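You operate a simulated robot arm through the tools that you are given. There is no shell and no other tool.

The job below is to be done with a simulated robot arm. You get a single attempt, and the scene is never put back.

JOB
Fold the infeed carton's long flaps down and run it through the sealer.
Fine: the sealer is set for it; leave its wheels and knob as they are.

The check looks at the end state, three seconds after you hand in, the way a careful person would. Anything else that was tipped, shoved, dropped, spilled or broken makes it a failure. Flat cloth is picked up by pressing the open fingertips on it (5 to 10 N) and closing them slowly along it; thin cloth reads only 2 to 8 mm in the jaws.

ROBOT AND FRAMES
A 7-joint arm with a two-finger gripper, fixed in place. Base frame: the origin is on the floor under the middle of its stand, x ahead of it, y to its left, z up; the work surface is at about z = 78. Units: cm, rad, N and s.
With the tool pointing down near the work surface it reaches from about 34 to 72 cm from the base axis. Its first joint turns from -1.152 to 1.152 rad. Payload 2.45 kg.
The TCP is the grasp point between the finger pads, 2.6 cm short of the fingertips. In the tool frame z runs along the fingers and y along their closing line. The gripper opens to 9.6 cm; its body begins 6.9 cm behind the TCP.
Orientation is told as [roll, pitch, yaw] about the base's x, y, z axes, in that order, counted from this pose: with the fingers straight down and closing along the base's y, the tool's x points along the base's -x, its y along +y and its z along -z.

CONTROLS
- The arm moves only by the tool play_rows. Its argument "steps" is a list of rows, each a list of 2 entries, a list of its own where there are three numbers: the shift along the tool's x, y, z in units of 300 mm (1.0 is 300 mm), then the turn, a rotation vector about the tool's x, y, z in units of 90 degrees (1.0 is 90 degrees). In form: [[[tx, ty, tz], [rx, ry, rz]], ...]. A call has 1 to 20 rows; each row is the pose to reach, as a shift and turn from the pose commanded when the call began, along the tool's axes at that moment. "gripper" is the gripper command, from -1 (fully open) to 1 (shut), values between in proportion, set as the call begins (left out, the last holds). A call with a number of a shift or a turn outside -1 to 1 is refused whole. A row lasts 0.2 s, in which the tool goes at most 5 cm and 0.15 rad; a call with a longer step from one row to the next is refused whole, and so is a gripper value outside its range. Where a pose cannot be reached the arm comes as near as it can. A force on the tool above 50 N (or 10 N above the force at the start of the call, whichever is more), or a blocked arm, ends the call early, and 0.2 s more pass. Each finger travels about 5 cm/s and halts on what it meets, pressing with about 30 N; the grip force reading is that of the motor and also rises with nothing between the fingers. The clock runs only during rows and for 0.2 s after the last one: add rows that repeat a pose to give the fingers time. The reply holds the time, the measured pose of the TCP, the force on the tool along the base axes, the opening and the grip force, in the units named above and with some noise, with the torque about the TCP (base axes, N m) and any sound that the robot's microphone picked up.
- Cameras (640 x 400 px; columns grow to the right, rows downward): "scene" is fixed at [11.56, -40.44, 138.1]; the picture's right is [0.99, -0.13, 0.00], its down [-0.12, -0.92, -0.36] and it looks along [0.05, 0.36, -0.93] (base axes); focal length 214 px, centre (320, 200). "wrist" rides on the gripper at [8.2, 0.3, -9.8] in the tool frame; the picture's right is [-0.04, 1.00, 0.00], its down [-0.73, -0.03, -0.68] and it looks along [-0.68, -0.03, 0.73] (tool axes); focal length 256 px, centre (320, 200). There is no depth. A picture from a camera that has moved, and an enlarged one, comes with that camera's place and axes in the base frame and with its lens.
- grab_frame(camera): a new picture of that camera. The clock stands still meanwhile.
- close_up(camera, box): a new picture of the part [left, top, right, bottom] of that camera's present view, enlarged. The clock stands still meanwhile.
- finish_job(): hands the job in; it is judged then, once.

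Places have to be worked out from the pictures, the camera data and where the tool is seen. Open the gripper and draw the arm clear of the work before you hand the job in, unless the task says otherwise.

The tools are called after "Request:" by a JSON object that holds its "op" and its "data". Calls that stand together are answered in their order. play_rows: Moves the arm, as the interface text tells. Its arguments: {"type":"object","properties":{"steps":{"type":"array","items":{"type":"array"}},"gripper":{"type":"number"}},"required":["steps"]} The other tools are called the same way: grab_frame (camera) takes a picture; close_up (camera, box) takes an enlarged picture of a part of a camera's view; finish_job () hands the job in.

At the start:

```text
time: 0.0
position: [35.32, -1.3, 111.82]
ee_rot: [-0.001, 0.002, 0.0]
ft_force: [0.4, 0.6, -0.7]
ft_torque: [-0.03, -0.02, 0.0]
width: 9.6
grip_force: 0.0
```

scene: 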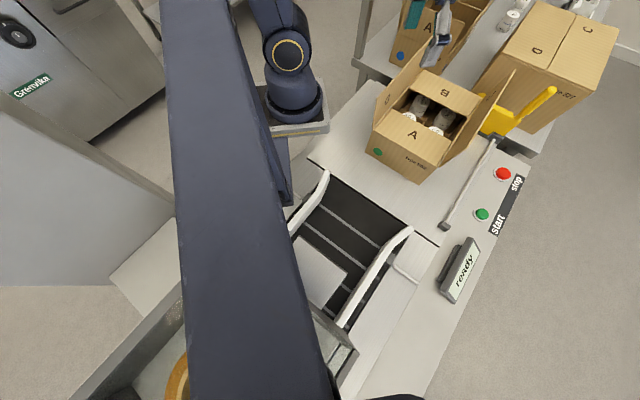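
wrist: 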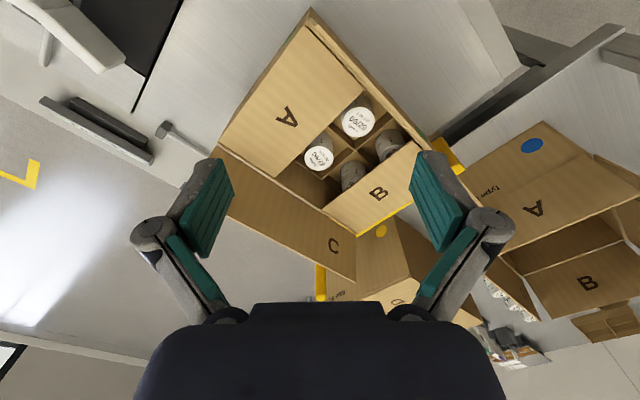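

I start by looking closely at both views to understand the carton, its flaps and the sealer.

Request:
{"op": "close_up", "data": {"camera": "scene", "box": [340, 40, 560, 180]}}

Request:
{"op": "close_up", "data": {"camera": "scene", "box": [270, 140, 540, 330]}}

Request:
{"op": "close_up", "data": {"camera": "wrist", "box": [180, 0, 480, 300]}}

Request:
{"op": "close_up", "data": {"camera": "scene", "box": [340, 0, 640, 160]}}

```text
2.86 times, centred on (450, 110) of scene
camera zoom: at [11.56, -40.44, 138.1], right [0.99, -0.13, 0.0], down [-0.12, -0.92, -0.36], along [0.05, 0.36, -0.93], focal length 613 px, centre (-51, 457)
```

zoom: 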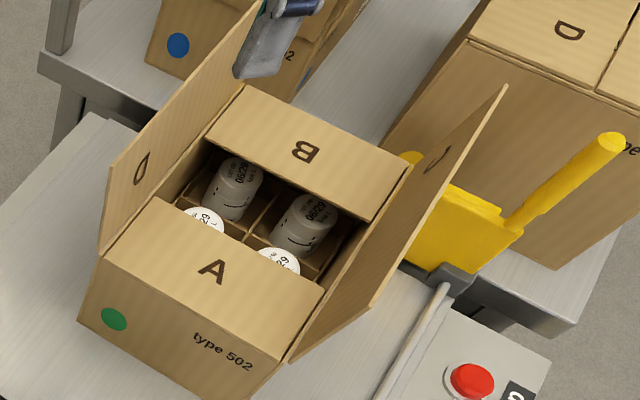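

```text
2.11 times, centred on (405, 235) of scene
camera zoom: at [11.56, -40.44, 138.1], right [0.99, -0.13, 0.0], down [-0.12, -0.92, -0.36], along [0.05, 0.36, -0.93], focal length 452 px, centre (141, 126)
```

zoom: 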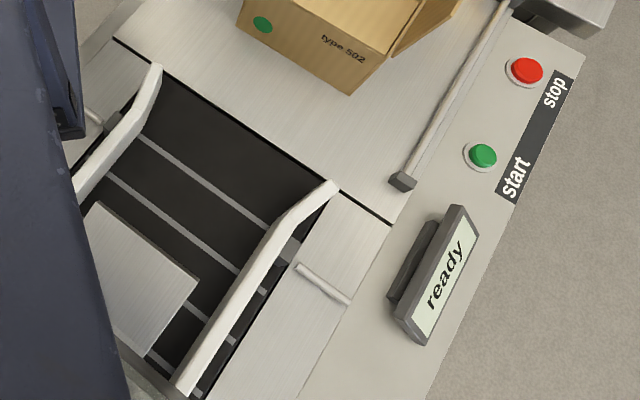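

```text
1.33 times, centred on (330, 150) of wrist
camera zoom: at [27.11, -1.04, 121.67], right [0.04, 1.0, 0.0], down [0.73, -0.03, 0.68], along [0.68, -0.03, -0.73], focal length 341 px, centre (307, 267)
```

zoom: 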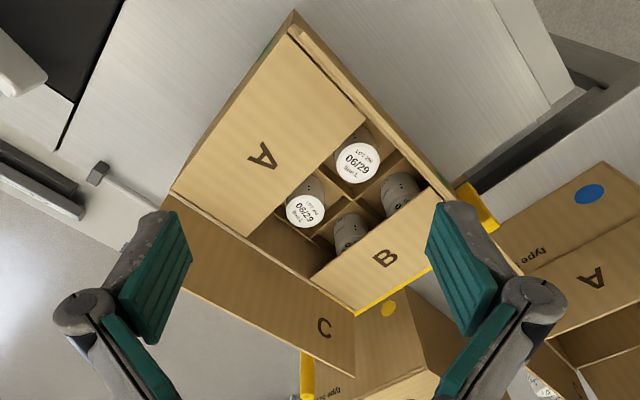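

```text
2.13 times, centred on (490, 80) of scene
camera zoom: at [11.56, -40.44, 138.1], right [0.99, -0.13, 0.0], down [-0.12, -0.92, -0.36], along [0.05, 0.36, -0.93], focal length 458 px, centre (-43, 456)
```

zoom: 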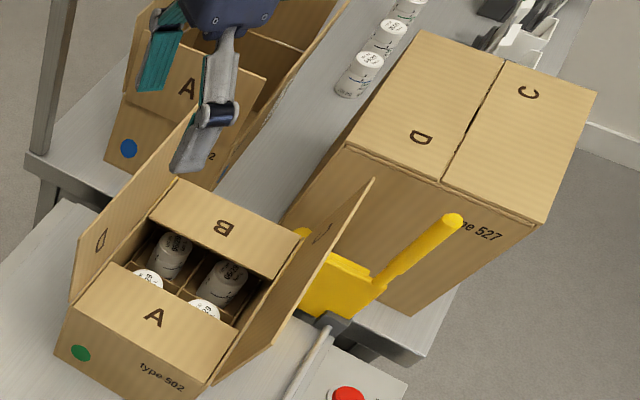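

The long flaps C and D stand up at roughly 45° yaw to the base, and a yellow piece with a handle sits behind the carton. I zoom in on that piece, the panel and the guide rod.

Request:
{"op": "close_up", "data": {"camera": "scene", "box": [460, 70, 580, 150]}}

Request:
{"op": "close_up", "data": {"camera": "scene", "box": [420, 130, 540, 310]}}

Request:
{"op": "close_up", "data": {"camera": "wrist", "box": [280, 120, 640, 345]}}

Request:
{"op": "close_up", "data": {"camera": "scene", "box": [60, 180, 380, 400]}}

```text
5.00 times, centred on (520, 110) of scene
camera zoom: at [11.56, -40.44, 138.1], right [0.99, -0.13, 0.0], down [-0.12, -0.92, -0.36], along [0.05, 0.36, -0.93], focal length 1072 px, centre (-680, 650)
```

zoom: 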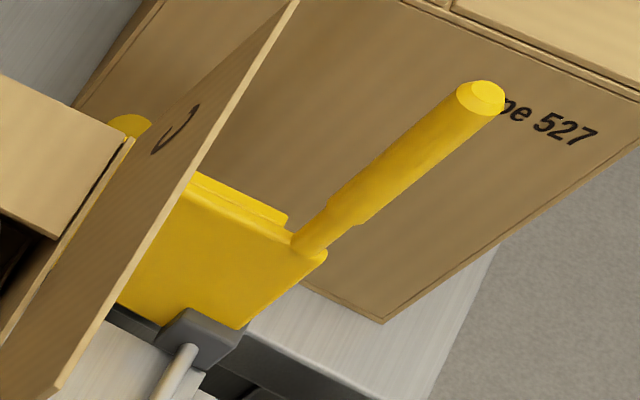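

```text
2.22 times, centred on (480, 220) of scene
camera zoom: at [11.56, -40.44, 138.1], right [0.99, -0.13, 0.0], down [-0.12, -0.92, -0.36], along [0.05, 0.36, -0.93], focal length 477 px, centre (-36, 156)
```

zoom: 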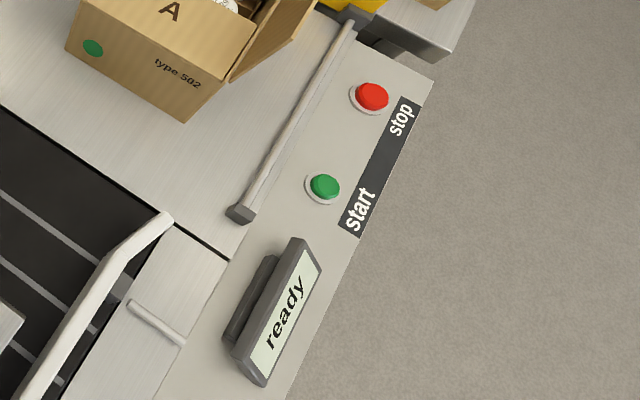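

```text
1.78 times, centred on (460, 232) of wrist
camera zoom: at [27.11, -1.04, 121.67], right [0.04, 1.0, 0.0], down [0.73, -0.03, 0.68], along [0.68, -0.03, -0.73], focal length 455 px, centre (71, 142)
```

zoom: 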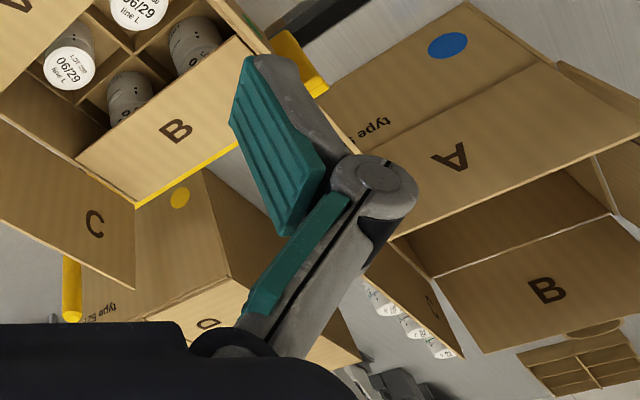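

```text
1.82 times, centred on (220, 290) of scene
camera zoom: at [11.56, -40.44, 138.1], right [0.99, -0.13, 0.0], down [-0.12, -0.92, -0.36], along [0.05, 0.36, -0.93], focal length 390 px, centre (502, 36)
```

zoom: 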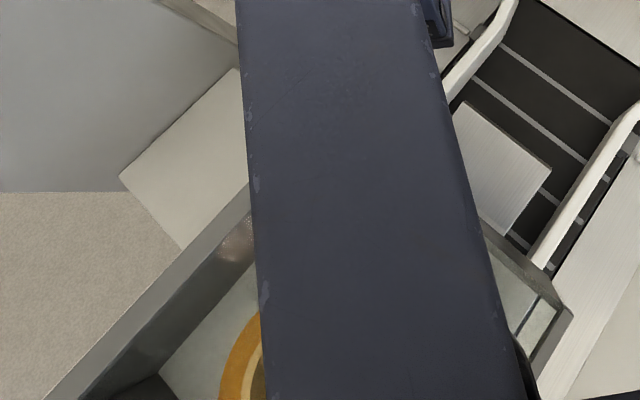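

The yellow piece is a pusher plate behind the carton, with a vertical handle at about (76.5, -2.5, z 87–97). The line runs along (-0.71, -0.71) and the belt starts about 13.6 cm ahead of the carton. I turn the tool in place, well above the flaps, so the wrist camera can see the sealer.

Request:
{"op": "play_rows", "data": {"steps": [[[0, 0, -0.02], [0, 0, 0.09]], [[0, 0, -0.05], [0, 0, 0.18]], [[0, 0, -0.08], [0, 0, 0.27]], [[0, 0, -0.1], [0, 0, 0.36]], [[0, 0, -0.1], [0, 0, 0.45]], [[0, 0, -0.1], [0, 0, 0.54]], [[0, 0, -0.1], [0, 0, 0.63]], [[0, 0, -0.1], [0, 0, 0.72]], [[0, 0, -0.1], [0, 0, 0.81]], [[0, 0, -0.1], [0, 0, 0.9]], [[0, 0, -0.1], [0, 0, 0.98]], [[0, 0, -0.1], [0, 0, 0.98]]], "gripper": 1}}

Request:
{"op": "grab_frame", "data": {"camera": "wrist"}}

Request:
{"op": "grab_frame", "data": {"camera": "scene"}}

```text
time: 2.6
position: [35.36, -1.34, 114.99]
ee_rot: [-0.001, 0.001, -1.542]
ft_force: [-0.1, -0.4, 0.7]
ft_torque: [0.02, 0.0, 0.01]
width: 0.0
grip_force: 29.1
```

```text
taken
camera wrist: at [35.38, 6.76, 124.76], right [1.0, -0.01, 0.0], down [-0.01, -0.73, 0.68], along [-0.01, -0.68, -0.73], focal length 256 px, centre (320, 200)
```

wrist: 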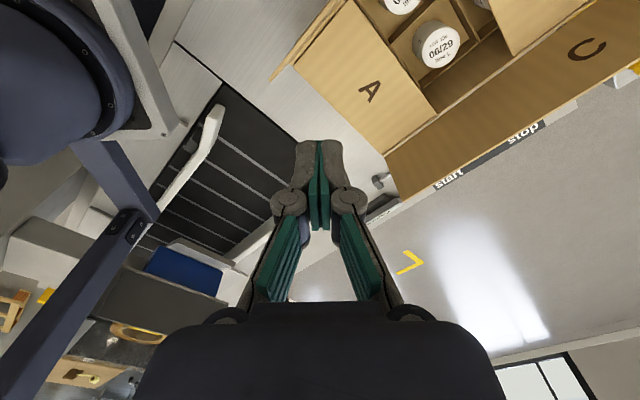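

```text
taken
```

scene: 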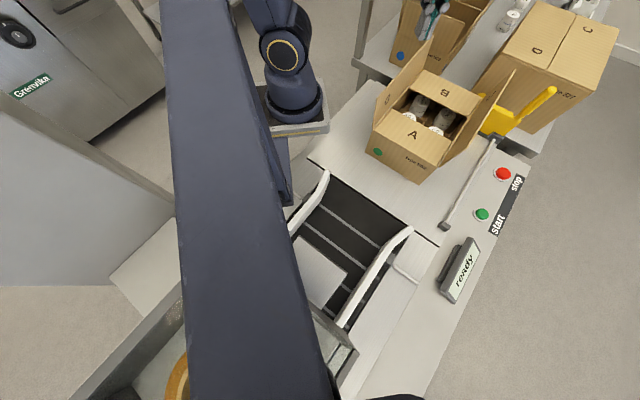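

I zoom in on the sealer part of the new wrist view.

Request:
{"op": "close_up", "data": {"camera": "wrist", "box": [0, 80, 320, 400]}}

Request:
{"op": "close_up", "data": {"camera": "wrist", "box": [260, 0, 640, 240]}}

```text
1.25 times, centred on (160, 240) of wrist
camera zoom: at [35.38, 6.76, 124.76], right [1.0, -0.01, 0.0], down [-0.01, -0.73, 0.68], along [-0.01, -0.68, -0.73], focal length 320 px, centre (520, 150)
```

zoom: 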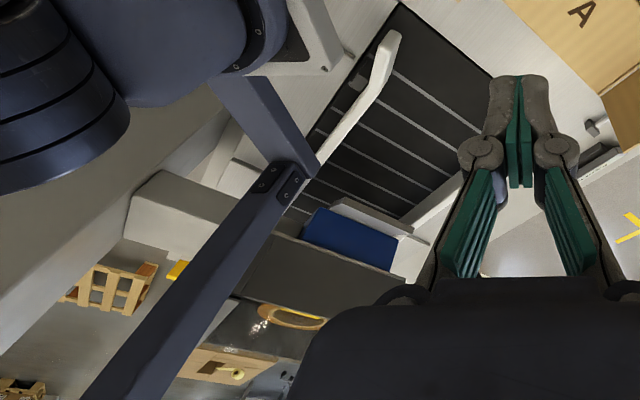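

```text
1.67 times, centred on (450, 120) of wrist
camera zoom: at [35.38, 6.76, 124.76], right [1.0, -0.01, 0.0], down [-0.01, -0.73, 0.68], along [-0.01, -0.68, -0.73], focal length 427 px, centre (103, 333)
```

zoom: 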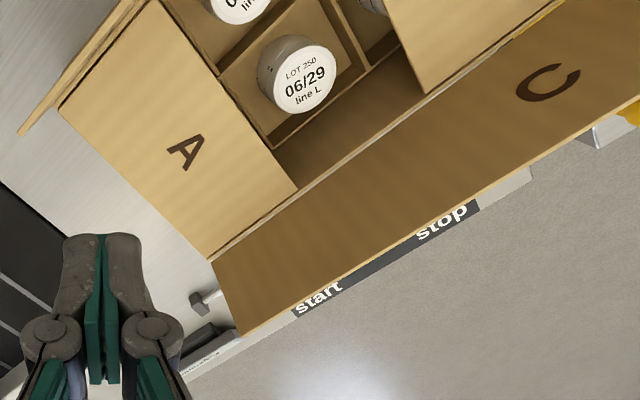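

The sealer's mouth, guide rails and hold-down plate are in line with the carton. I turn the tool to yaw -45°, which puts its x axis across the line and its y axis along it, with the fingers open for a wide contact on the flap.

Request:
{"op": "play_rows", "data": {"steps": [[[0, 0, 0], [0, 0, -0.09]], [[0, 0, 0], [0, 0, -0.18]], [[0, 0, 0], [0, 0, -0.27]], [[0, 0, 0], [0, 0, -0.36]], [[0, 0, 0], [0, 0, -0.45]], [[0, 0, 0], [0, 0, -0.482]], [[0, 0, 0], [0, 0, -0.482]]], "gripper": -1}}

Request:
{"op": "grab_frame", "data": {"camera": "wrist"}}

```text
time: 4.2
position: [35.34, -1.3, 114.75]
ee_rot: [0.0, -0.002, -0.781]
ft_force: [0.1, -0.5, -0.3]
ft_torque: [0.01, 0.01, 0.0]
width: 9.64
grip_force: 0.1
```

```text
taken
camera wrist: at [29.65, 4.66, 124.55], right [0.73, 0.68, 0.0], down [0.5, -0.54, 0.68], along [0.46, -0.5, -0.73], focal length 256 px, centre (320, 200)
```

wrist: 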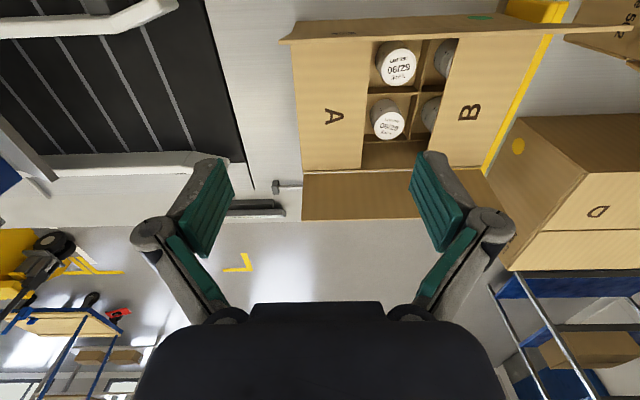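

The view is now square to the line: the carton spans U≈20.8–51.5 and V≈23.8–44, with its top at about z 89. I move outside flap D (toward the robot) and lower the open fingers to mid-flap height.

Request:
{"op": "play_rows", "data": {"steps": [[[0.1, 0.12, 0], [0, 0, 0]], [[0.2, 0.24, 0], [0, 0, 0]], [[0.28, 0.34, 0], [0, 0, 0]], [[0.33, 0.4, 0], [0, 0, 0]], [[0.33, 0.4, 0.1], [0, 0, 0]], [[0.33, 0.4, 0.25], [0, 0, 0]], [[0.33, 0.4, 0.4], [0, 0, 0]], [[0.33, 0.4, 0.52], [0, 0, 0]], [[0.33, 0.4, 0.58], [0, 0, 0]], [[0.33, 0.4, 0.58], [0, 0, 0]]]}}

Request:
{"op": "grab_frame", "data": {"camera": "wrist"}}

Request:
{"op": "close_up", "data": {"camera": "scene", "box": [300, 0, 560, 190]}}

```text
time: 6.4
position: [36.96, 14.06, 97.43]
ee_rot: [0.001, 0.0, -0.782]
ft_force: [1.1, -0.3, -0.2]
ft_torque: [-0.01, -0.02, -0.01]
width: 9.59
grip_force: 0.1
```

```text
taken
camera wrist: at [31.48, 20.04, 107.28], right [0.73, 0.68, 0.0], down [0.5, -0.54, 0.68], along [0.46, -0.5, -0.73], focal length 256 px, centre (320, 200)
```

wrist: 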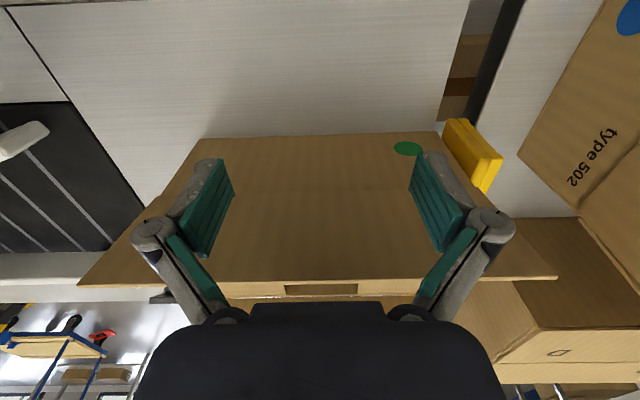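

```text
2.11 times, centred on (430, 95) of scene
camera zoom: at [11.56, -40.44, 138.1], right [0.99, -0.13, 0.0], down [-0.12, -0.92, -0.36], along [0.05, 0.36, -0.93], focal length 452 px, centre (88, 421)
```

zoom: 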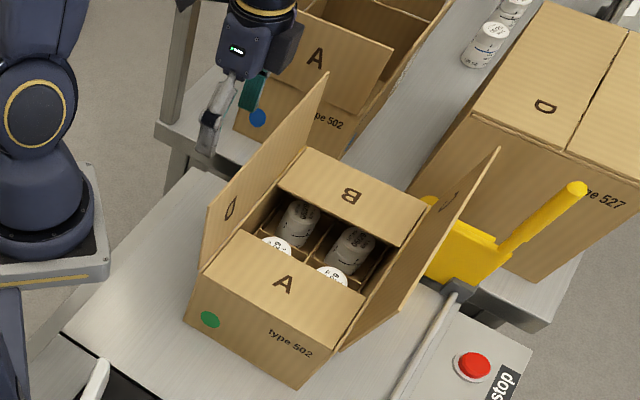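

The fingers are outside flap D at V≈16, with the tips at about z 94.8. I sweep them along an arc about D's hinge (V≈23.8, z≈89) to swing the flap inward, stopping halfway to check.

Request:
{"op": "play_rows", "data": {"steps": [[[-0.06, 0, -0.015], [0, 0, 0]], [[-0.093, 0, -0.022], [0, 0, 0]], [[-0.135, 0, -0.03], [0, 0, 0]], [[-0.177, 0, -0.039], [0, 0, 0]], [[-0.22, 0, -0.04], [0, 0, 0]], [[-0.261, 0, -0.041], [0, 0, 0]], [[-0.302, 0, -0.036], [0, 0, 0]], [[-0.34, 0, -0.024], [0, 0, 0]], [[-0.377, 0, -0.006], [0, 0, 0]]]}}

Request:
{"op": "grab_frame", "data": {"camera": "wrist"}}

Request:
{"op": "close_up", "data": {"camera": "scene", "box": [300, 0, 560, 190]}}

```text
time: 8.4
position: [44.89, 6.26, 97.62]
ee_rot: [0.001, -0.001, -0.782]
ft_force: [-0.3, 0.7, 0.3]
ft_torque: [-0.01, 0.0, 0.01]
width: 9.59
grip_force: 0.1
```

```text
taken
camera wrist: at [39.28, 12.19, 107.38], right [0.73, 0.68, 0.0], down [0.5, -0.54, 0.68], along [0.46, -0.5, -0.73], focal length 256 px, centre (320, 200)
```

wrist: 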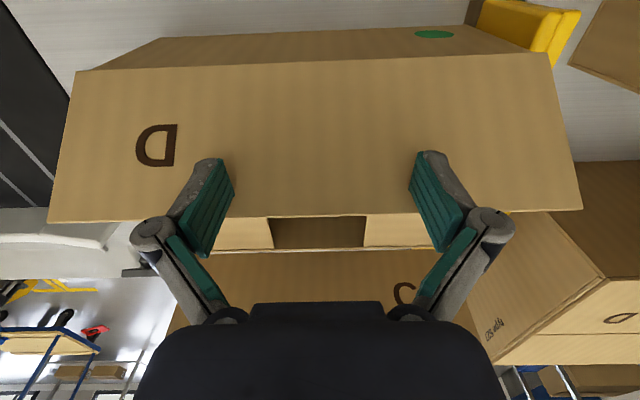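

```text
2.11 times, centred on (430, 95) of scene
camera zoom: at [11.56, -40.43, 138.1], right [0.99, -0.13, 0.0], down [-0.12, -0.92, -0.36], along [0.05, 0.36, -0.93], focal length 452 px, centre (88, 421)
```

zoom: 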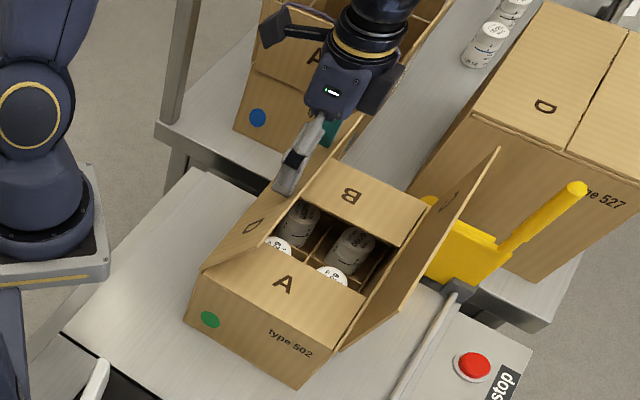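

D is swinging in with no measurable force and the carton has not moved. I carry on along the arc until D lies nearly flat.

Request:
{"op": "play_rows", "data": {"steps": [[[-0.02, 0, 0.012], [0, 0, 0]], [[-0.035, 0, 0.024], [0, 0, 0]], [[-0.05, 0, 0.038], [0, 0, 0]], [[-0.065, 0, 0.053], [0, 0, 0]], [[-0.077, 0, 0.071], [0, 0, 0]], [[-0.087, 0, 0.09], [0, 0, 0]], [[-0.096, 0, 0.108], [0, 0, 0]], [[-0.103, 0, 0.127], [0, 0, 0]], [[-0.11, 0, 0.145], [0, 0, 0]], [[-0.113, 0, 0.16], [0, 0, 0]]]}}

Request:
{"op": "grab_frame", "data": {"camera": "wrist"}}

Request:
{"op": "close_up", "data": {"camera": "scene", "box": [300, 0, 560, 190]}}

```text
time: 10.6
position: [47.17, 3.89, 92.76]
ee_rot: [0.0, 0.0, -0.78]
ft_force: [-0.7, 0.2, -0.2]
ft_torque: [-0.02, 0.01, 0.03]
width: 9.63
grip_force: 0.0
```

```text
taken
camera wrist: at [41.55, 9.87, 102.51], right [0.73, 0.68, 0.0], down [0.5, -0.54, 0.68], along [0.46, -0.5, -0.73], focal length 256 px, centre (320, 200)
```

wrist: 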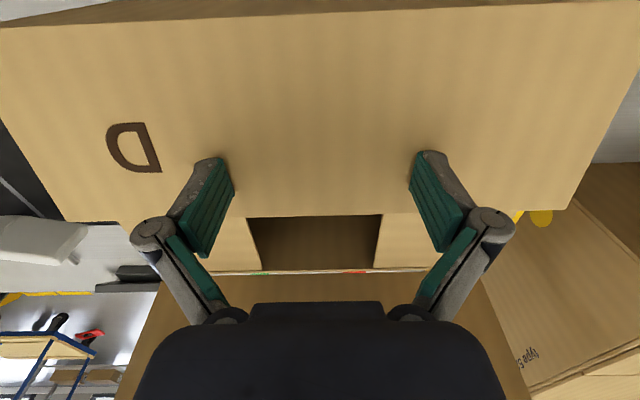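

```text
2.11 times, centred on (430, 95) of scene
camera zoom: at [11.56, -40.44, 138.1], right [0.99, -0.13, 0.0], down [-0.12, -0.92, -0.36], along [0.05, 0.36, -0.93], focal length 452 px, centre (88, 421)
```

zoom: 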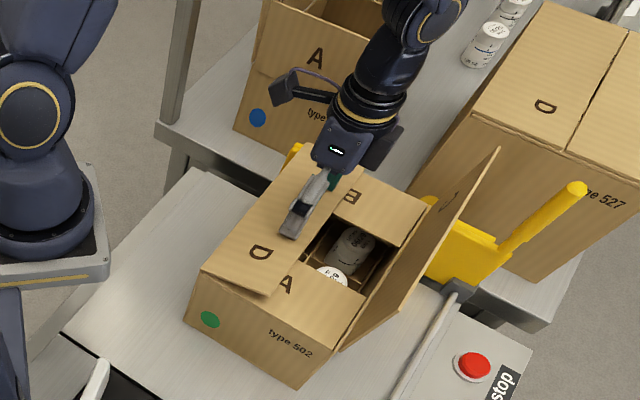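

D is almost flat with the tips at about z 90.2. I press down gently in small steps to find contact.

Request:
{"op": "play_rows", "data": {"steps": [[[0, 0, 0.007], [0, 0, 0]], [[0, 0, 0.014], [0, 0, 0]], [[0, 0, 0.02], [0, 0, 0]]]}}

```text
time: 11.4
position: [47.27, 3.67, 92.3]
ee_rot: [-0.001, 0.0, -0.782]
ft_force: [0.6, 0.9, 1.0]
ft_torque: [-0.03, 0.04, -0.05]
width: 9.6
grip_force: 0.1
```

There is no clear contact force yet (1 N), so I go a little lower.

Request:
{"op": "play_rows", "data": {"steps": [[[0, 0, 0.006], [0, 0, 0]], [[0, 0, 0.012], [0, 0, 0]], [[0, 0, 0.018], [0, 0, 0]], [[0, 0, 0.018], [0, 0, 0]]]}}

Request:
{"op": "close_up", "data": {"camera": "scene", "box": [340, 40, 520, 190]}}

```text
time: 12.4
position: [47.44, 3.71, 91.82]
ee_rot: [0.0, 0.001, -0.782]
ft_force: [0.0, 0.2, 0.9]
ft_torque: [-0.03, -0.01, -0.02]
width: 9.61
grip_force: 0.0
```

```text
2.67 times, centred on (430, 115) of scene
camera zoom: at [11.56, -40.44, 138.1], right [0.99, -0.13, 0.0], down [-0.12, -0.92, -0.36], along [0.05, 0.36, -0.93], focal length 572 px, centre (27, 427)
```

zoom: 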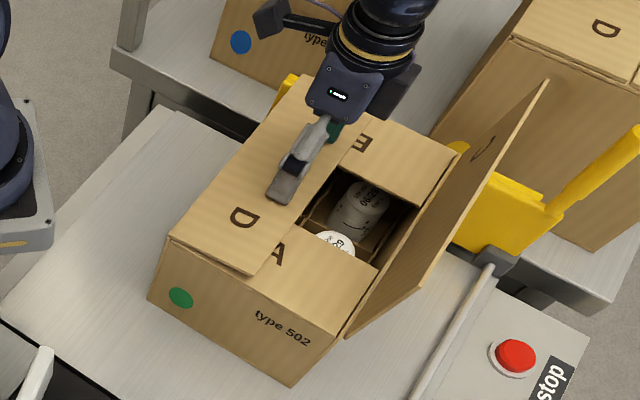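

D is very close to the A and B flaps. I press a few more millimetres, watching the force.

Request:
{"op": "play_rows", "data": {"steps": [[[0, 0, 0.006], [0, 0, 0]], [[0, 0, 0.012], [0, 0, 0]], [[0, 0, 0.018], [0, 0, 0]], [[0, 0, 0.024], [0, 0, 0]], [[0, 0, 0.024], [0, 0, 0]]]}}

```text
time: 13.6
position: [47.11, 3.67, 90.92]
ee_rot: [0.0, 0.0, -0.782]
ft_force: [0.0, 0.8, 0.0]
ft_torque: [-0.01, 0.0, 0.0]
width: 9.61
grip_force: 0.0
```

Request:
{"op": "grab_frame", "data": {"camera": "wrist"}}

Request:
{"op": "close_up", "data": {"camera": "scene", "box": [340, 40, 520, 190]}}

```text
taken
camera wrist: at [41.68, 9.71, 100.84], right [0.73, 0.68, 0.0], down [0.5, -0.54, 0.68], along [0.46, -0.5, -0.73], focal length 256 px, centre (320, 200)
```

wrist: 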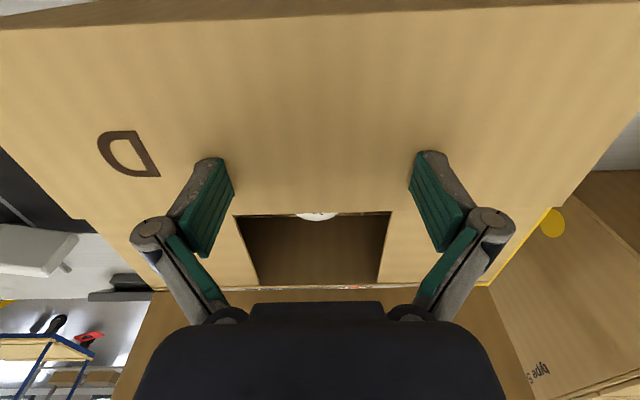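

```text
2.67 times, centred on (430, 115) of scene
camera zoom: at [11.56, -40.44, 138.1], right [0.99, -0.13, 0.0], down [-0.12, -0.92, -0.36], along [0.05, 0.36, -0.93], focal length 572 px, centre (27, 427)
```

zoom: 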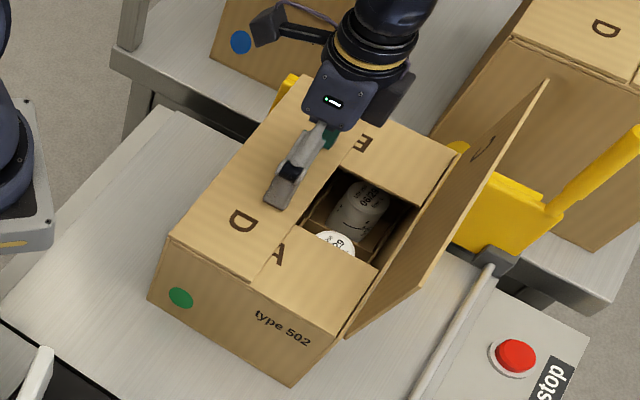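

D looks flush with A and B now. I make a final gentle press to confirm it is seated.

Request:
{"op": "play_rows", "data": {"steps": [[[0, 0, 0.006], [0, 0, 0]], [[0, 0, 0.012], [0, 0, 0]], [[0, 0, 0.016], [0, 0, 0]], [[0, 0, 0.016], [0, 0, 0]]]}}

```text
time: 14.6
position: [47.26, 3.59, 90.81]
ee_rot: [0.002, -0.004, -0.782]
ft_force: [-5.4, -0.6, 18.1]
ft_torque: [-0.27, 0.52, -0.06]
width: 9.66
grip_force: 0.2
stopped in row 4: the force on the tool passed its limit at 52 N (the readings are from after the stop); the commanded pose is now the measured one
```

The tips met firm support at about z 88.2, so D is fully down. I raise slowly and check whether D stays put.

Request:
{"op": "play_rows", "data": {"steps": [[[0, 0, -0.01], [0, 0, 0]], [[0, 0, -0.03], [0, 0, 0]], [[0, 0, -0.08], [0, 0, 0]], [[0, 0, -0.16], [0, 0, 0]], [[0, 0, -0.3], [0, 0, 0]], [[0, 0, -0.44], [0, 0, 0]], [[0, 0, -0.5], [0, 0, 0]], [[0, 0, -0.5], [0, 0, 0]]]}}

Request:
{"op": "grab_frame", "data": {"camera": "wrist"}}

Request:
{"op": "close_up", "data": {"camera": "scene", "box": [340, 40, 520, 190]}}

```text
time: 16.4
position: [47.49, 3.76, 105.69]
ee_rot: [0.005, -0.004, -0.782]
ft_force: [-0.4, 0.5, -0.1]
ft_torque: [-0.01, -0.03, -0.01]
width: 9.59
grip_force: 0.1
```

```text
taken
camera wrist: at [41.69, 9.73, 115.47], right [0.73, 0.68, 0.0], down [0.5, -0.54, 0.68], along [0.47, -0.5, -0.73], focal length 256 px, centre (320, 200)
```

wrist: 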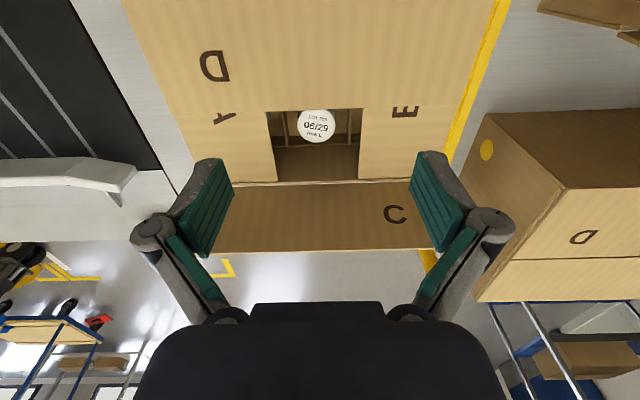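

```text
2.67 times, centred on (430, 115) of scene
camera zoom: at [11.56, -40.44, 138.1], right [0.99, -0.13, 0.0], down [-0.12, -0.92, -0.36], along [0.05, 0.36, -0.93], focal length 572 px, centre (27, 427)
```

zoom: 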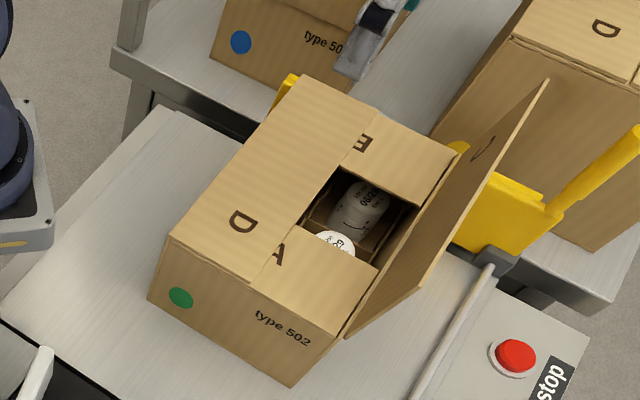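

D stays flat by itself and the carton is still in place. I move over flap C to its outer side, above the control panel, and lower the fingers there to mid-flap height.

Request:
{"op": "play_rows", "data": {"steps": [[[-0.08, 0, -0.1], [0, 0, 0]], [[-0.22, 0, -0.12], [0, 0, 0]], [[-0.36, 0, -0.12], [0, 0, 0]], [[-0.5, 0, -0.12], [0, 0, 0]], [[-0.63, 0, -0.12], [0, 0, 0]], [[-0.7, 0, -0.12], [0, 0, 0]], [[-0.7, 0, -0.12], [0, 0, 0]]]}}

Request:
{"op": "close_up", "data": {"camera": "scene", "box": [340, 0, 580, 190]}}

Request:
{"op": "grab_frame", "data": {"camera": "wrist"}}

```text
time: 18.0
position: [62.04, -11.26, 109.5]
ee_rot: [0.002, -0.004, -0.781]
ft_force: [0.2, -0.3, 0.2]
ft_torque: [-0.01, -0.04, -0.04]
width: 9.61
grip_force: 0.0
```

```text
2.11 times, centred on (460, 95) of scene
camera zoom: at [11.56, -40.44, 138.1], right [0.99, -0.13, 0.0], down [-0.12, -0.92, -0.36], along [0.05, 0.36, -0.93], focal length 452 px, centre (25, 421)
```

zoom: 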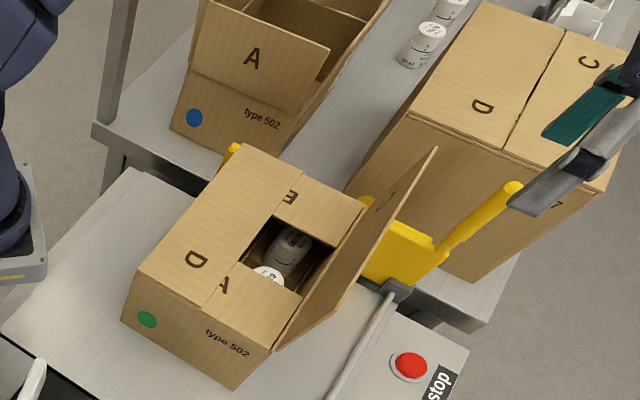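

```text
taken
camera wrist: at [56.32, -5.23, 119.12], right [0.73, 0.68, 0.0], down [0.5, -0.54, 0.68], along [0.47, -0.5, -0.73], focal length 256 px, centre (320, 200)
```

wrist: 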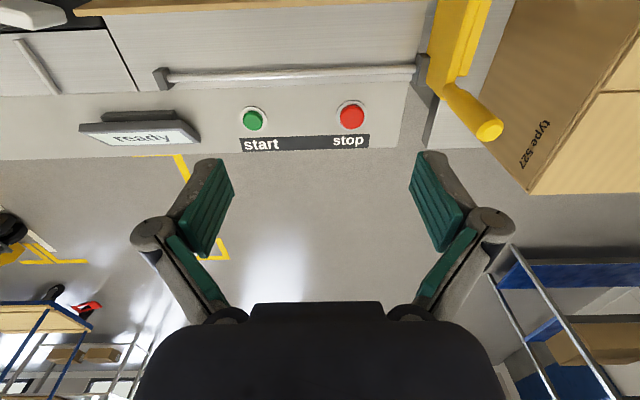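

In this view I place the rod at V≈55.5, the start button near (61.5, -26.6), the stop button near (73, -15), and the pusher handle at U≈52, V≈56. I lower the fingers outside C and sweep it inward to about 50°.

Request:
{"op": "play_rows", "data": {"steps": [[[0, 0, 0.12], [0, 0, 0]], [[0, 0, 0.25], [0, 0, 0]], [[0, 0, 0.36], [0, 0, 0]], [[0, 0, 0.397], [0, 0, 0]], [[0, 0, 0.397], [0, 0, 0]], [[0.06, 0, 0.395], [0, 0, 0]], [[0.12, 0, 0.39], [0, 0, 0]], [[0.17, 0, 0.385], [0, 0, 0]], [[0.22, 0, 0.38], [0, 0, 0]], [[0.261, 0, 0.378], [0, 0, 0]], [[0.302, 0, 0.384], [0, 0, 0]], [[0.341, 0, 0.395], [0, 0, 0]], [[0.378, 0, 0.414], [0, 0, 0]], [[0.378, 0, 0.414], [0, 0, 0]]]}}

Request:
{"op": "grab_frame", "data": {"camera": "wrist"}}

Request:
{"op": "close_up", "data": {"camera": "scene", "box": [340, 0, 580, 190]}}

```text
time: 21.0
position: [54.06, -3.03, 96.98]
ee_rot: [0.002, -0.004, -0.784]
ft_force: [-0.4, 0.3, 0.1]
ft_torque: [0.01, -0.01, -0.04]
width: 9.62
grip_force: 0.1
```

```text
taken
camera wrist: at [48.38, 2.96, 106.81], right [0.73, 0.68, 0.0], down [0.5, -0.54, 0.68], along [0.46, -0.5, -0.73], focal length 256 px, centre (320, 200)
```

wrist: 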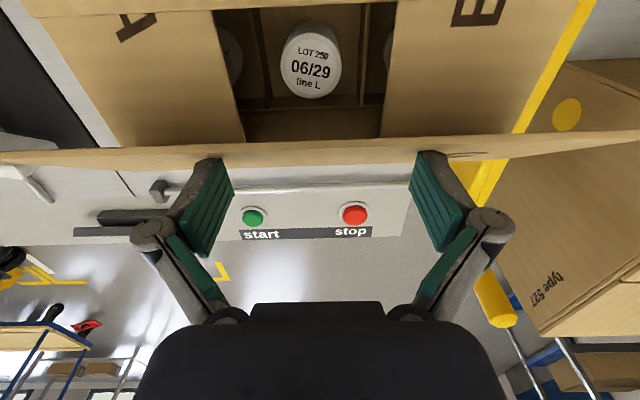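

```text
2.11 times, centred on (460, 95) of scene
camera zoom: at [11.56, -40.44, 138.1], right [0.99, -0.13, 0.0], down [-0.12, -0.92, -0.36], along [0.05, 0.36, -0.93], focal length 452 px, centre (25, 421)
```

zoom: 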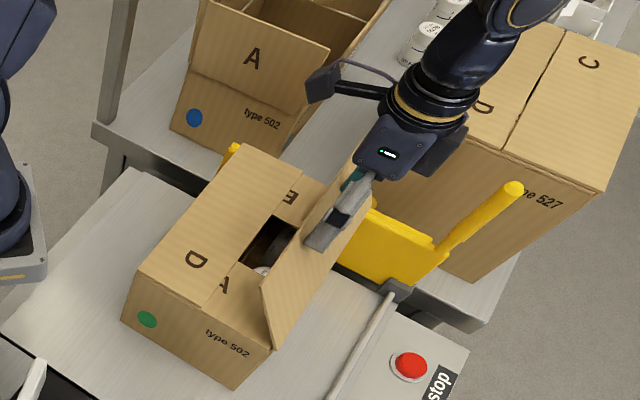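

C is following the arc with negligible force. I continue until C lies flat, stopping just above the height where D met support.

Request:
{"op": "play_rows", "data": {"steps": [[[0.015, 0, 0.01], [0, 0, 0]], [[0.03, 0, 0.02], [0, 0, 0]], [[0.045, 0, 0.034], [0, 0, 0]], [[0.058, 0, 0.049], [0, 0, 0]], [[0.07, 0, 0.067], [0, 0, 0]], [[0.08, 0, 0.085], [0, 0, 0]], [[0.089, 0, 0.104], [0, 0, 0]], [[0.096, 0, 0.123], [0, 0, 0]], [[0.102, 0, 0.143], [0, 0, 0]], [[0.106, 0, 0.163], [0, 0, 0]], [[0.106, 0, 0.18], [0, 0, 0]], [[0.106, 0, 0.192], [0, 0, 0]], [[0.106, 0, 0.199], [0, 0, 0]], [[0.106, 0, 0.199], [0, 0, 0]]]}}

Request:
{"op": "close_up", "data": {"camera": "scene", "box": [340, 0, 580, 190]}}

Request:
{"op": "grab_frame", "data": {"camera": "wrist"}}

```text
time: 24.0
position: [51.76, -0.85, 90.91]
ee_rot: [0.002, -0.003, -0.782]
ft_force: [-0.5, 0.7, 0.4]
ft_torque: [-0.02, 0.02, -0.01]
width: 9.61
grip_force: 0.2
```

```text
2.11 times, centred on (460, 95) of scene
camera zoom: at [11.56, -40.44, 138.1], right [0.99, -0.13, 0.0], down [-0.12, -0.92, -0.36], along [0.05, 0.36, -0.93], focal length 452 px, centre (25, 421)
```

zoom: 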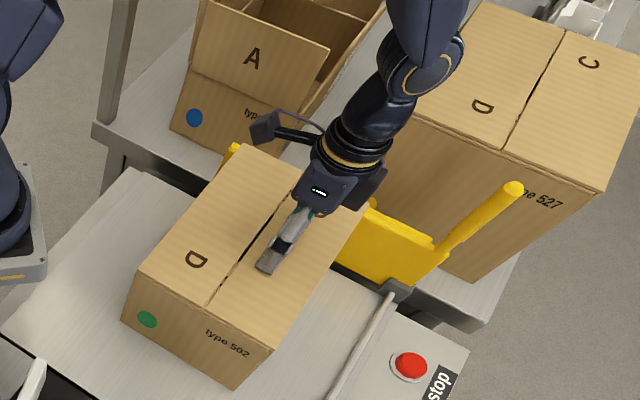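

```text
taken
camera wrist: at [46.17, 5.13, 100.72], right [0.73, 0.68, 0.0], down [0.5, -0.54, 0.68], along [0.47, -0.5, -0.73], focal length 256 px, centre (320, 200)
```

wrist: 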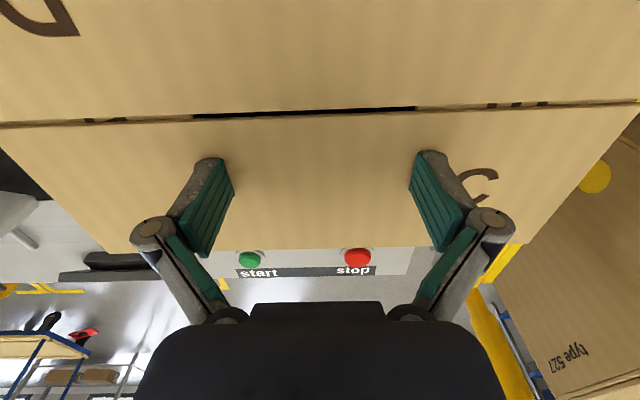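

C is flat and level with D. I raise the gripper to check that both flaps stay down and to get a view of the pusher area.

Request:
{"op": "play_rows", "data": {"steps": [[[0, 0, -0.02], [0, 0, 0]], [[0, 0, -0.08], [0, 0, 0]], [[0, 0, -0.2], [0, 0, 0]], [[0, 0, -0.34], [0, 0, 0]], [[0, 0, -0.48], [0, 0, 0]], [[0, 0, -0.6], [0, 0, 0]], [[0, 0, -0.65], [0, 0, 0]], [[0, 0, -0.65], [0, 0, 0]]]}}

Request:
{"op": "close_up", "data": {"camera": "scene", "box": [340, 0, 580, 190]}}

Request:
{"op": "grab_frame", "data": {"camera": "wrist"}}

```text
time: 25.8
position: [51.64, -0.81, 110.35]
ee_rot: [0.001, -0.003, -0.782]
ft_force: [0.0, 0.2, 0.1]
ft_torque: [0.01, 0.03, 0.0]
width: 9.6
grip_force: 0.0
```

```text
2.11 times, centred on (460, 95) of scene
camera zoom: at [11.56, -40.44, 138.1], right [0.99, -0.13, 0.0], down [-0.12, -0.92, -0.36], along [0.05, 0.36, -0.93], focal length 452 px, centre (25, 421)
```

zoom: 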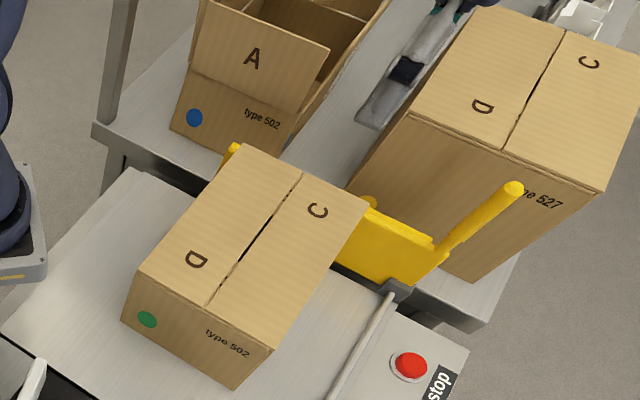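

```text
taken
camera wrist: at [46.03, 5.21, 120.21], right [0.73, 0.68, 0.0], down [0.5, -0.54, 0.68], along [0.46, -0.5, -0.73], focal length 256 px, centre (320, 200)
```

wrist: 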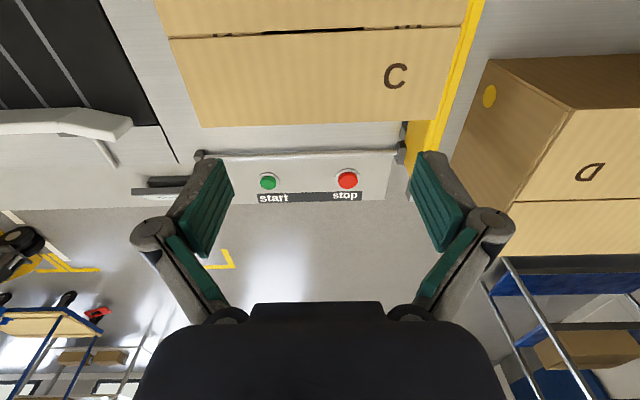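

Both flaps lie flat and the carton is undisturbed. Before pushing I turn the tool to yaw +45°, so the wrist camera looks along the line at the pusher plate and the gap behind it.

Request:
{"op": "play_rows", "data": {"steps": [[[0, 0, 0], [0, 0, -0.09]], [[0, 0, 0], [0, 0, -0.18]], [[0, 0, 0], [0, 0, -0.27]], [[0, 0, 0], [0, 0, -0.36]], [[0, 0, 0], [0, 0, -0.45]], [[0, 0, 0], [0, 0, -0.54]], [[0, 0, 0], [0, 0, -0.63]], [[0, 0, 0], [0, 0, -0.72]], [[0, 0, 0], [0, 0, -0.81]], [[0, 0, 0], [0, 0, -0.9]], [[0, 0, 0], [0, 0, -0.97]], [[0, 0, 0], [0, 0, -1.0]], [[0, 0, 0], [0, 0, -1.0]]], "gripper": 1}}

Request:
{"op": "grab_frame", "data": {"camera": "wrist"}}

Request:
{"op": "close_up", "data": {"camera": "wrist", "box": [100, 0, 540, 275]}}

```text
time: 28.6
position: [51.79, -0.8, 110.46]
ee_rot: [-0.004, -0.001, 0.789]
ft_force: [-0.5, -0.2, 1.0]
ft_torque: [0.0, -0.01, -0.04]
width: 0.02
grip_force: 28.4
```

```text
taken
camera wrist: at [45.68, -6.37, 120.23], right [-0.68, 0.73, 0.0], down [0.53, 0.5, 0.68], along [0.5, 0.46, -0.73], focal length 256 px, centre (320, 200)
```

wrist: 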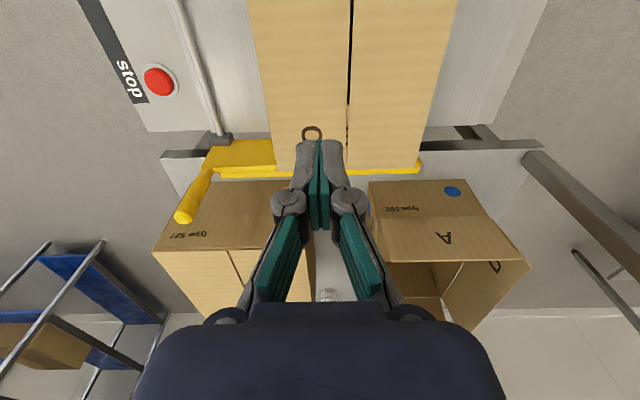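

```text
1.45 times, centred on (320, 138) of wrist
camera zoom: at [45.68, -6.37, 120.23], right [-0.68, 0.73, 0.0], down [0.53, 0.5, 0.68], along [0.5, 0.46, -0.73], focal length 372 px, centre (320, 291)
```

zoom: 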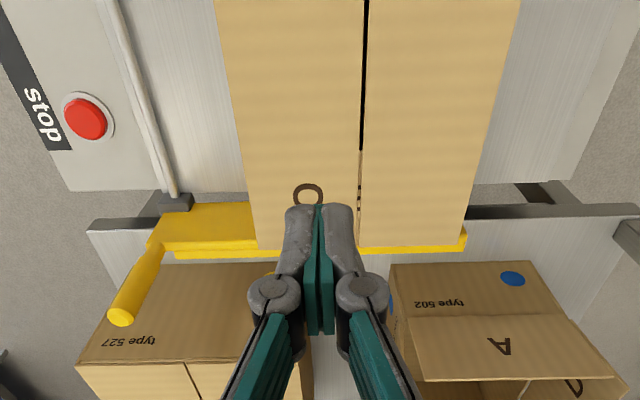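

The plate occupies U≈51.1–53.8, V≈22–56, with its top at about z 86.7, and there are 8–9 cm of free space behind it. I move the closed fingers over behind the plate (U≈57.5, V≈34) and come part-way down to check clearances.

Request:
{"op": "play_rows", "data": {"steps": [[[-0.14, 0.02, 0], [0, 0, 0]], [[-0.28, 0.04, 0], [0, 0, 0]], [[-0.42, 0.06, 0], [0, 0, 0]], [[-0.56, 0.08, 0], [0, 0, 0]], [[-0.67, 0.1, 0], [0, 0, 0]], [[-0.717, 0.107, 0], [0, 0, 0]], [[-0.717, 0.107, 0.12], [0, 0, 0]], [[-0.717, 0.107, 0.26], [0, 0, 0]], [[-0.717, 0.107, 0.4], [0, 0, 0]], [[-0.717, 0.107, 0.5], [0, 0, 0]], [[-0.717, 0.107, 0.5], [0, 0, 0]]]}}

Request:
{"op": "grab_frame", "data": {"camera": "wrist"}}

Request:
{"op": "close_up", "data": {"camera": "scene", "box": [340, 0, 580, 190]}}

```text
time: 31.0
position: [64.95, 16.44, 95.88]
ee_rot: [-0.004, -0.003, 0.788]
ft_force: [-0.5, -0.1, 0.5]
ft_torque: [-0.01, 0.01, -0.01]
width: 0.0
grip_force: 28.3
```

```text
taken
camera wrist: at [58.72, 10.96, 105.69], right [-0.68, 0.73, 0.0], down [0.54, 0.5, 0.68], along [0.5, 0.46, -0.73], focal length 256 px, centre (320, 200)
```

wrist: 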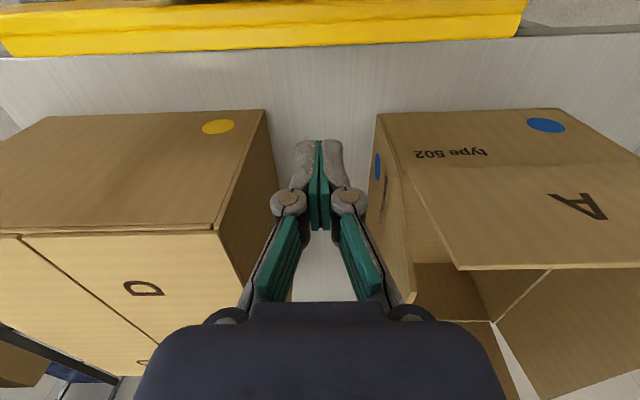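

```text
2.11 times, centred on (460, 95) of scene
camera zoom: at [11.56, -40.44, 138.1], right [0.99, -0.13, 0.0], down [-0.12, -0.92, -0.36], along [0.05, 0.36, -0.93], focal length 452 px, centre (25, 421)
```

zoom: 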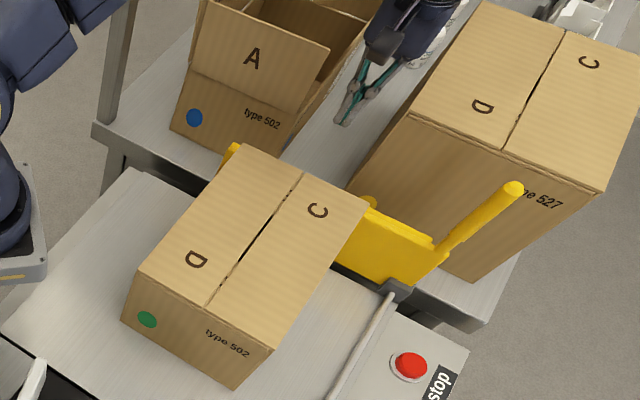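

The gap between the two stored cartons behind is V≈28–40.7, and their near faces are at U≈61.5. I shift 1.3 cm closer to the plate to keep the hand clear of them and lower the tips to about z 82.7, behind the plate.

Request:
{"op": "play_rows", "data": {"steps": [[[0.03, 0, 0], [0, 0, 0]], [[0.042, 0, 0.03], [0, 0, 0]], [[0.042, 0, 0.09], [0, 0, 0]], [[0.042, 0, 0.15], [0, 0, 0]], [[0.042, 0, 0.21], [0, 0, 0]], [[0.042, 0, 0.27], [0, 0, 0]], [[0.042, 0, 0.32], [0, 0, 0]], [[0.042, 0, 0.353], [0, 0, 0]], [[0.042, 0, 0.353], [0, 0, 0]]]}}

Request:
{"op": "grab_frame", "data": {"camera": "wrist"}}

Request:
{"op": "close_up", "data": {"camera": "scene", "box": [340, 0, 580, 190]}}

```text
time: 33.0
position: [63.96, 15.8, 84.94]
ee_rot: [-0.004, -0.002, 0.789]
ft_force: [0.3, -0.3, -0.5]
ft_torque: [0.03, -0.03, -0.02]
width: 0.0
grip_force: 28.5
```

```text
taken
camera wrist: at [57.91, 10.36, 94.71], right [-0.68, 0.73, 0.0], down [0.53, 0.5, 0.68], along [0.5, 0.46, -0.73], focal length 256 px, centre (320, 200)
```

wrist: 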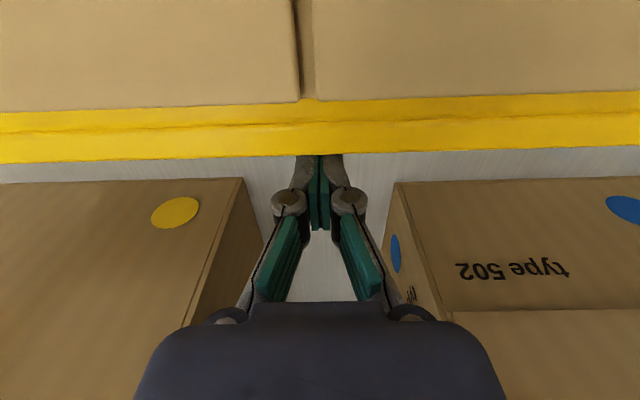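

```text
2.11 times, centred on (460, 95) of scene
camera zoom: at [11.56, -40.44, 138.1], right [0.99, -0.13, 0.0], down [-0.12, -0.92, -0.36], along [0.05, 0.36, -0.93], focal length 452 px, centre (25, 421)
```

zoom: 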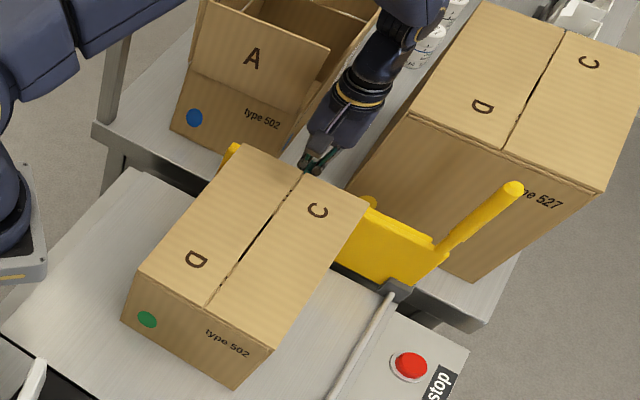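

The fingertips are right behind the plate with nothing else touching. I push slowly down the line (-U) by 6 cm to see how the plate and carton respond.

Request:
{"op": "play_rows", "data": {"steps": [[[0.02, 0, 0], [0, 0, 0]], [[0.045, 0, 0], [0, 0, 0]], [[0.07, 0, 0], [0, 0, 0]], [[0.095, 0, 0], [0, 0, 0]], [[0.12, 0, 0], [0, 0, 0]], [[0.145, 0, 0], [0, 0, 0]], [[0.17, 0, 0], [0, 0, 0]], [[0.2, 0, 0], [0, 0, 0]]]}}

Request:
{"op": "grab_frame", "data": {"camera": "wrist"}}

Request:
{"op": "grab_frame", "data": {"camera": "scene"}}

```text
time: 34.8
position: [59.7, 11.39, 84.9]
ee_rot: [-0.001, -0.002, 0.79]
ft_force: [2.6, 3.2, 1.6]
ft_torque: [-0.05, 0.08, -0.02]
width: 0.6
grip_force: 28.0
```

```text
taken
camera wrist: at [53.68, 5.9, 94.67], right [-0.68, 0.73, 0.0], down [0.54, 0.5, 0.68], along [0.5, 0.46, -0.73], focal length 256 px, centre (320, 200)
```

wrist: 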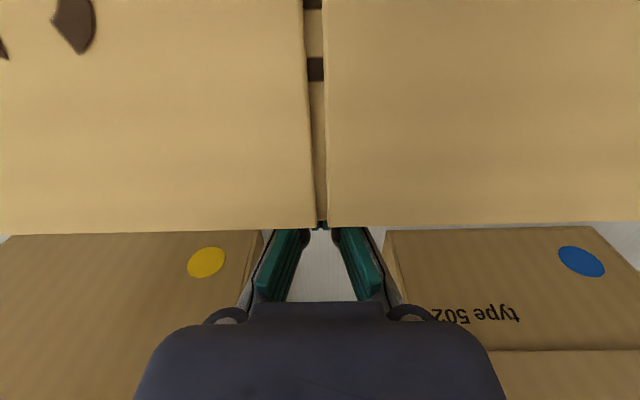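

```text
taken
```

scene: 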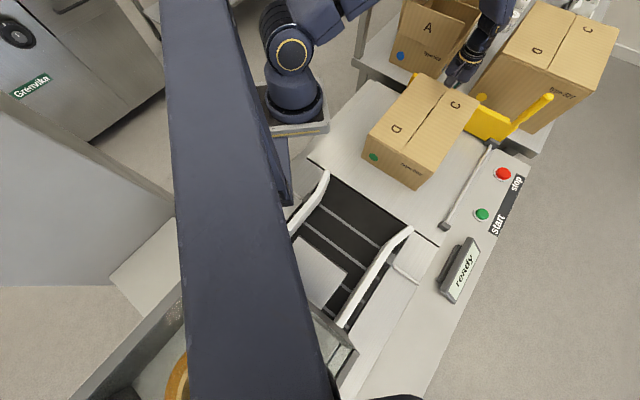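

Request:
{"op": "close_up", "data": {"camera": "scene", "box": [340, 30, 580, 220]}}

Request:
{"op": "close_up", "data": {"camera": "scene", "box": [400, 50, 520, 150]}}

```text
2.11 times, centred on (460, 125) of scene
camera zoom: at [11.57, -40.43, 138.1], right [0.99, -0.13, 0.0], down [-0.12, -0.92, -0.36], along [0.05, 0.36, -0.93], focal length 452 px, centre (25, 358)
```

zoom: 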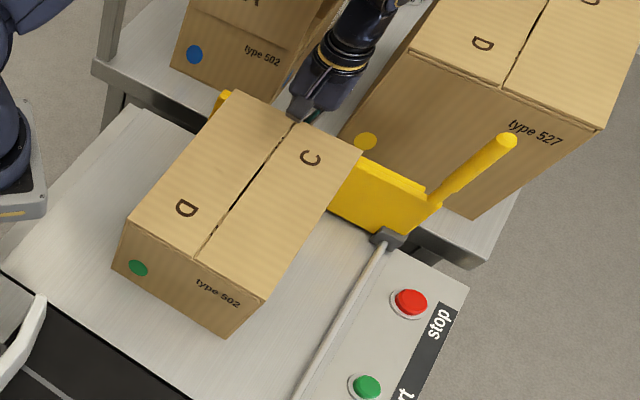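

```text
4.00 times, centred on (460, 100) of scene
camera zoom: at [11.57, -40.43, 138.1], right [0.99, -0.13, 0.0], down [-0.12, -0.92, -0.36], along [0.05, 0.36, -0.93], focal length 858 px, centre (-240, 600)
```

zoom: 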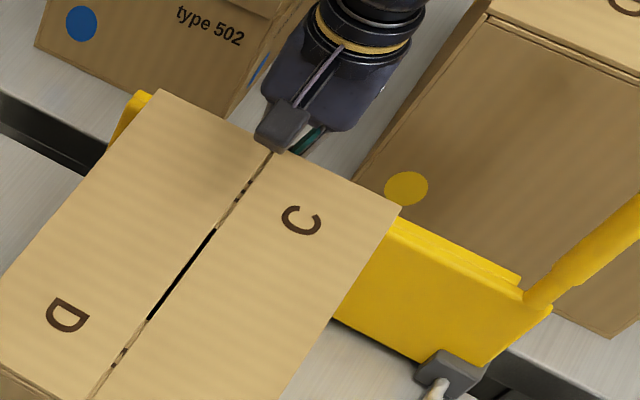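

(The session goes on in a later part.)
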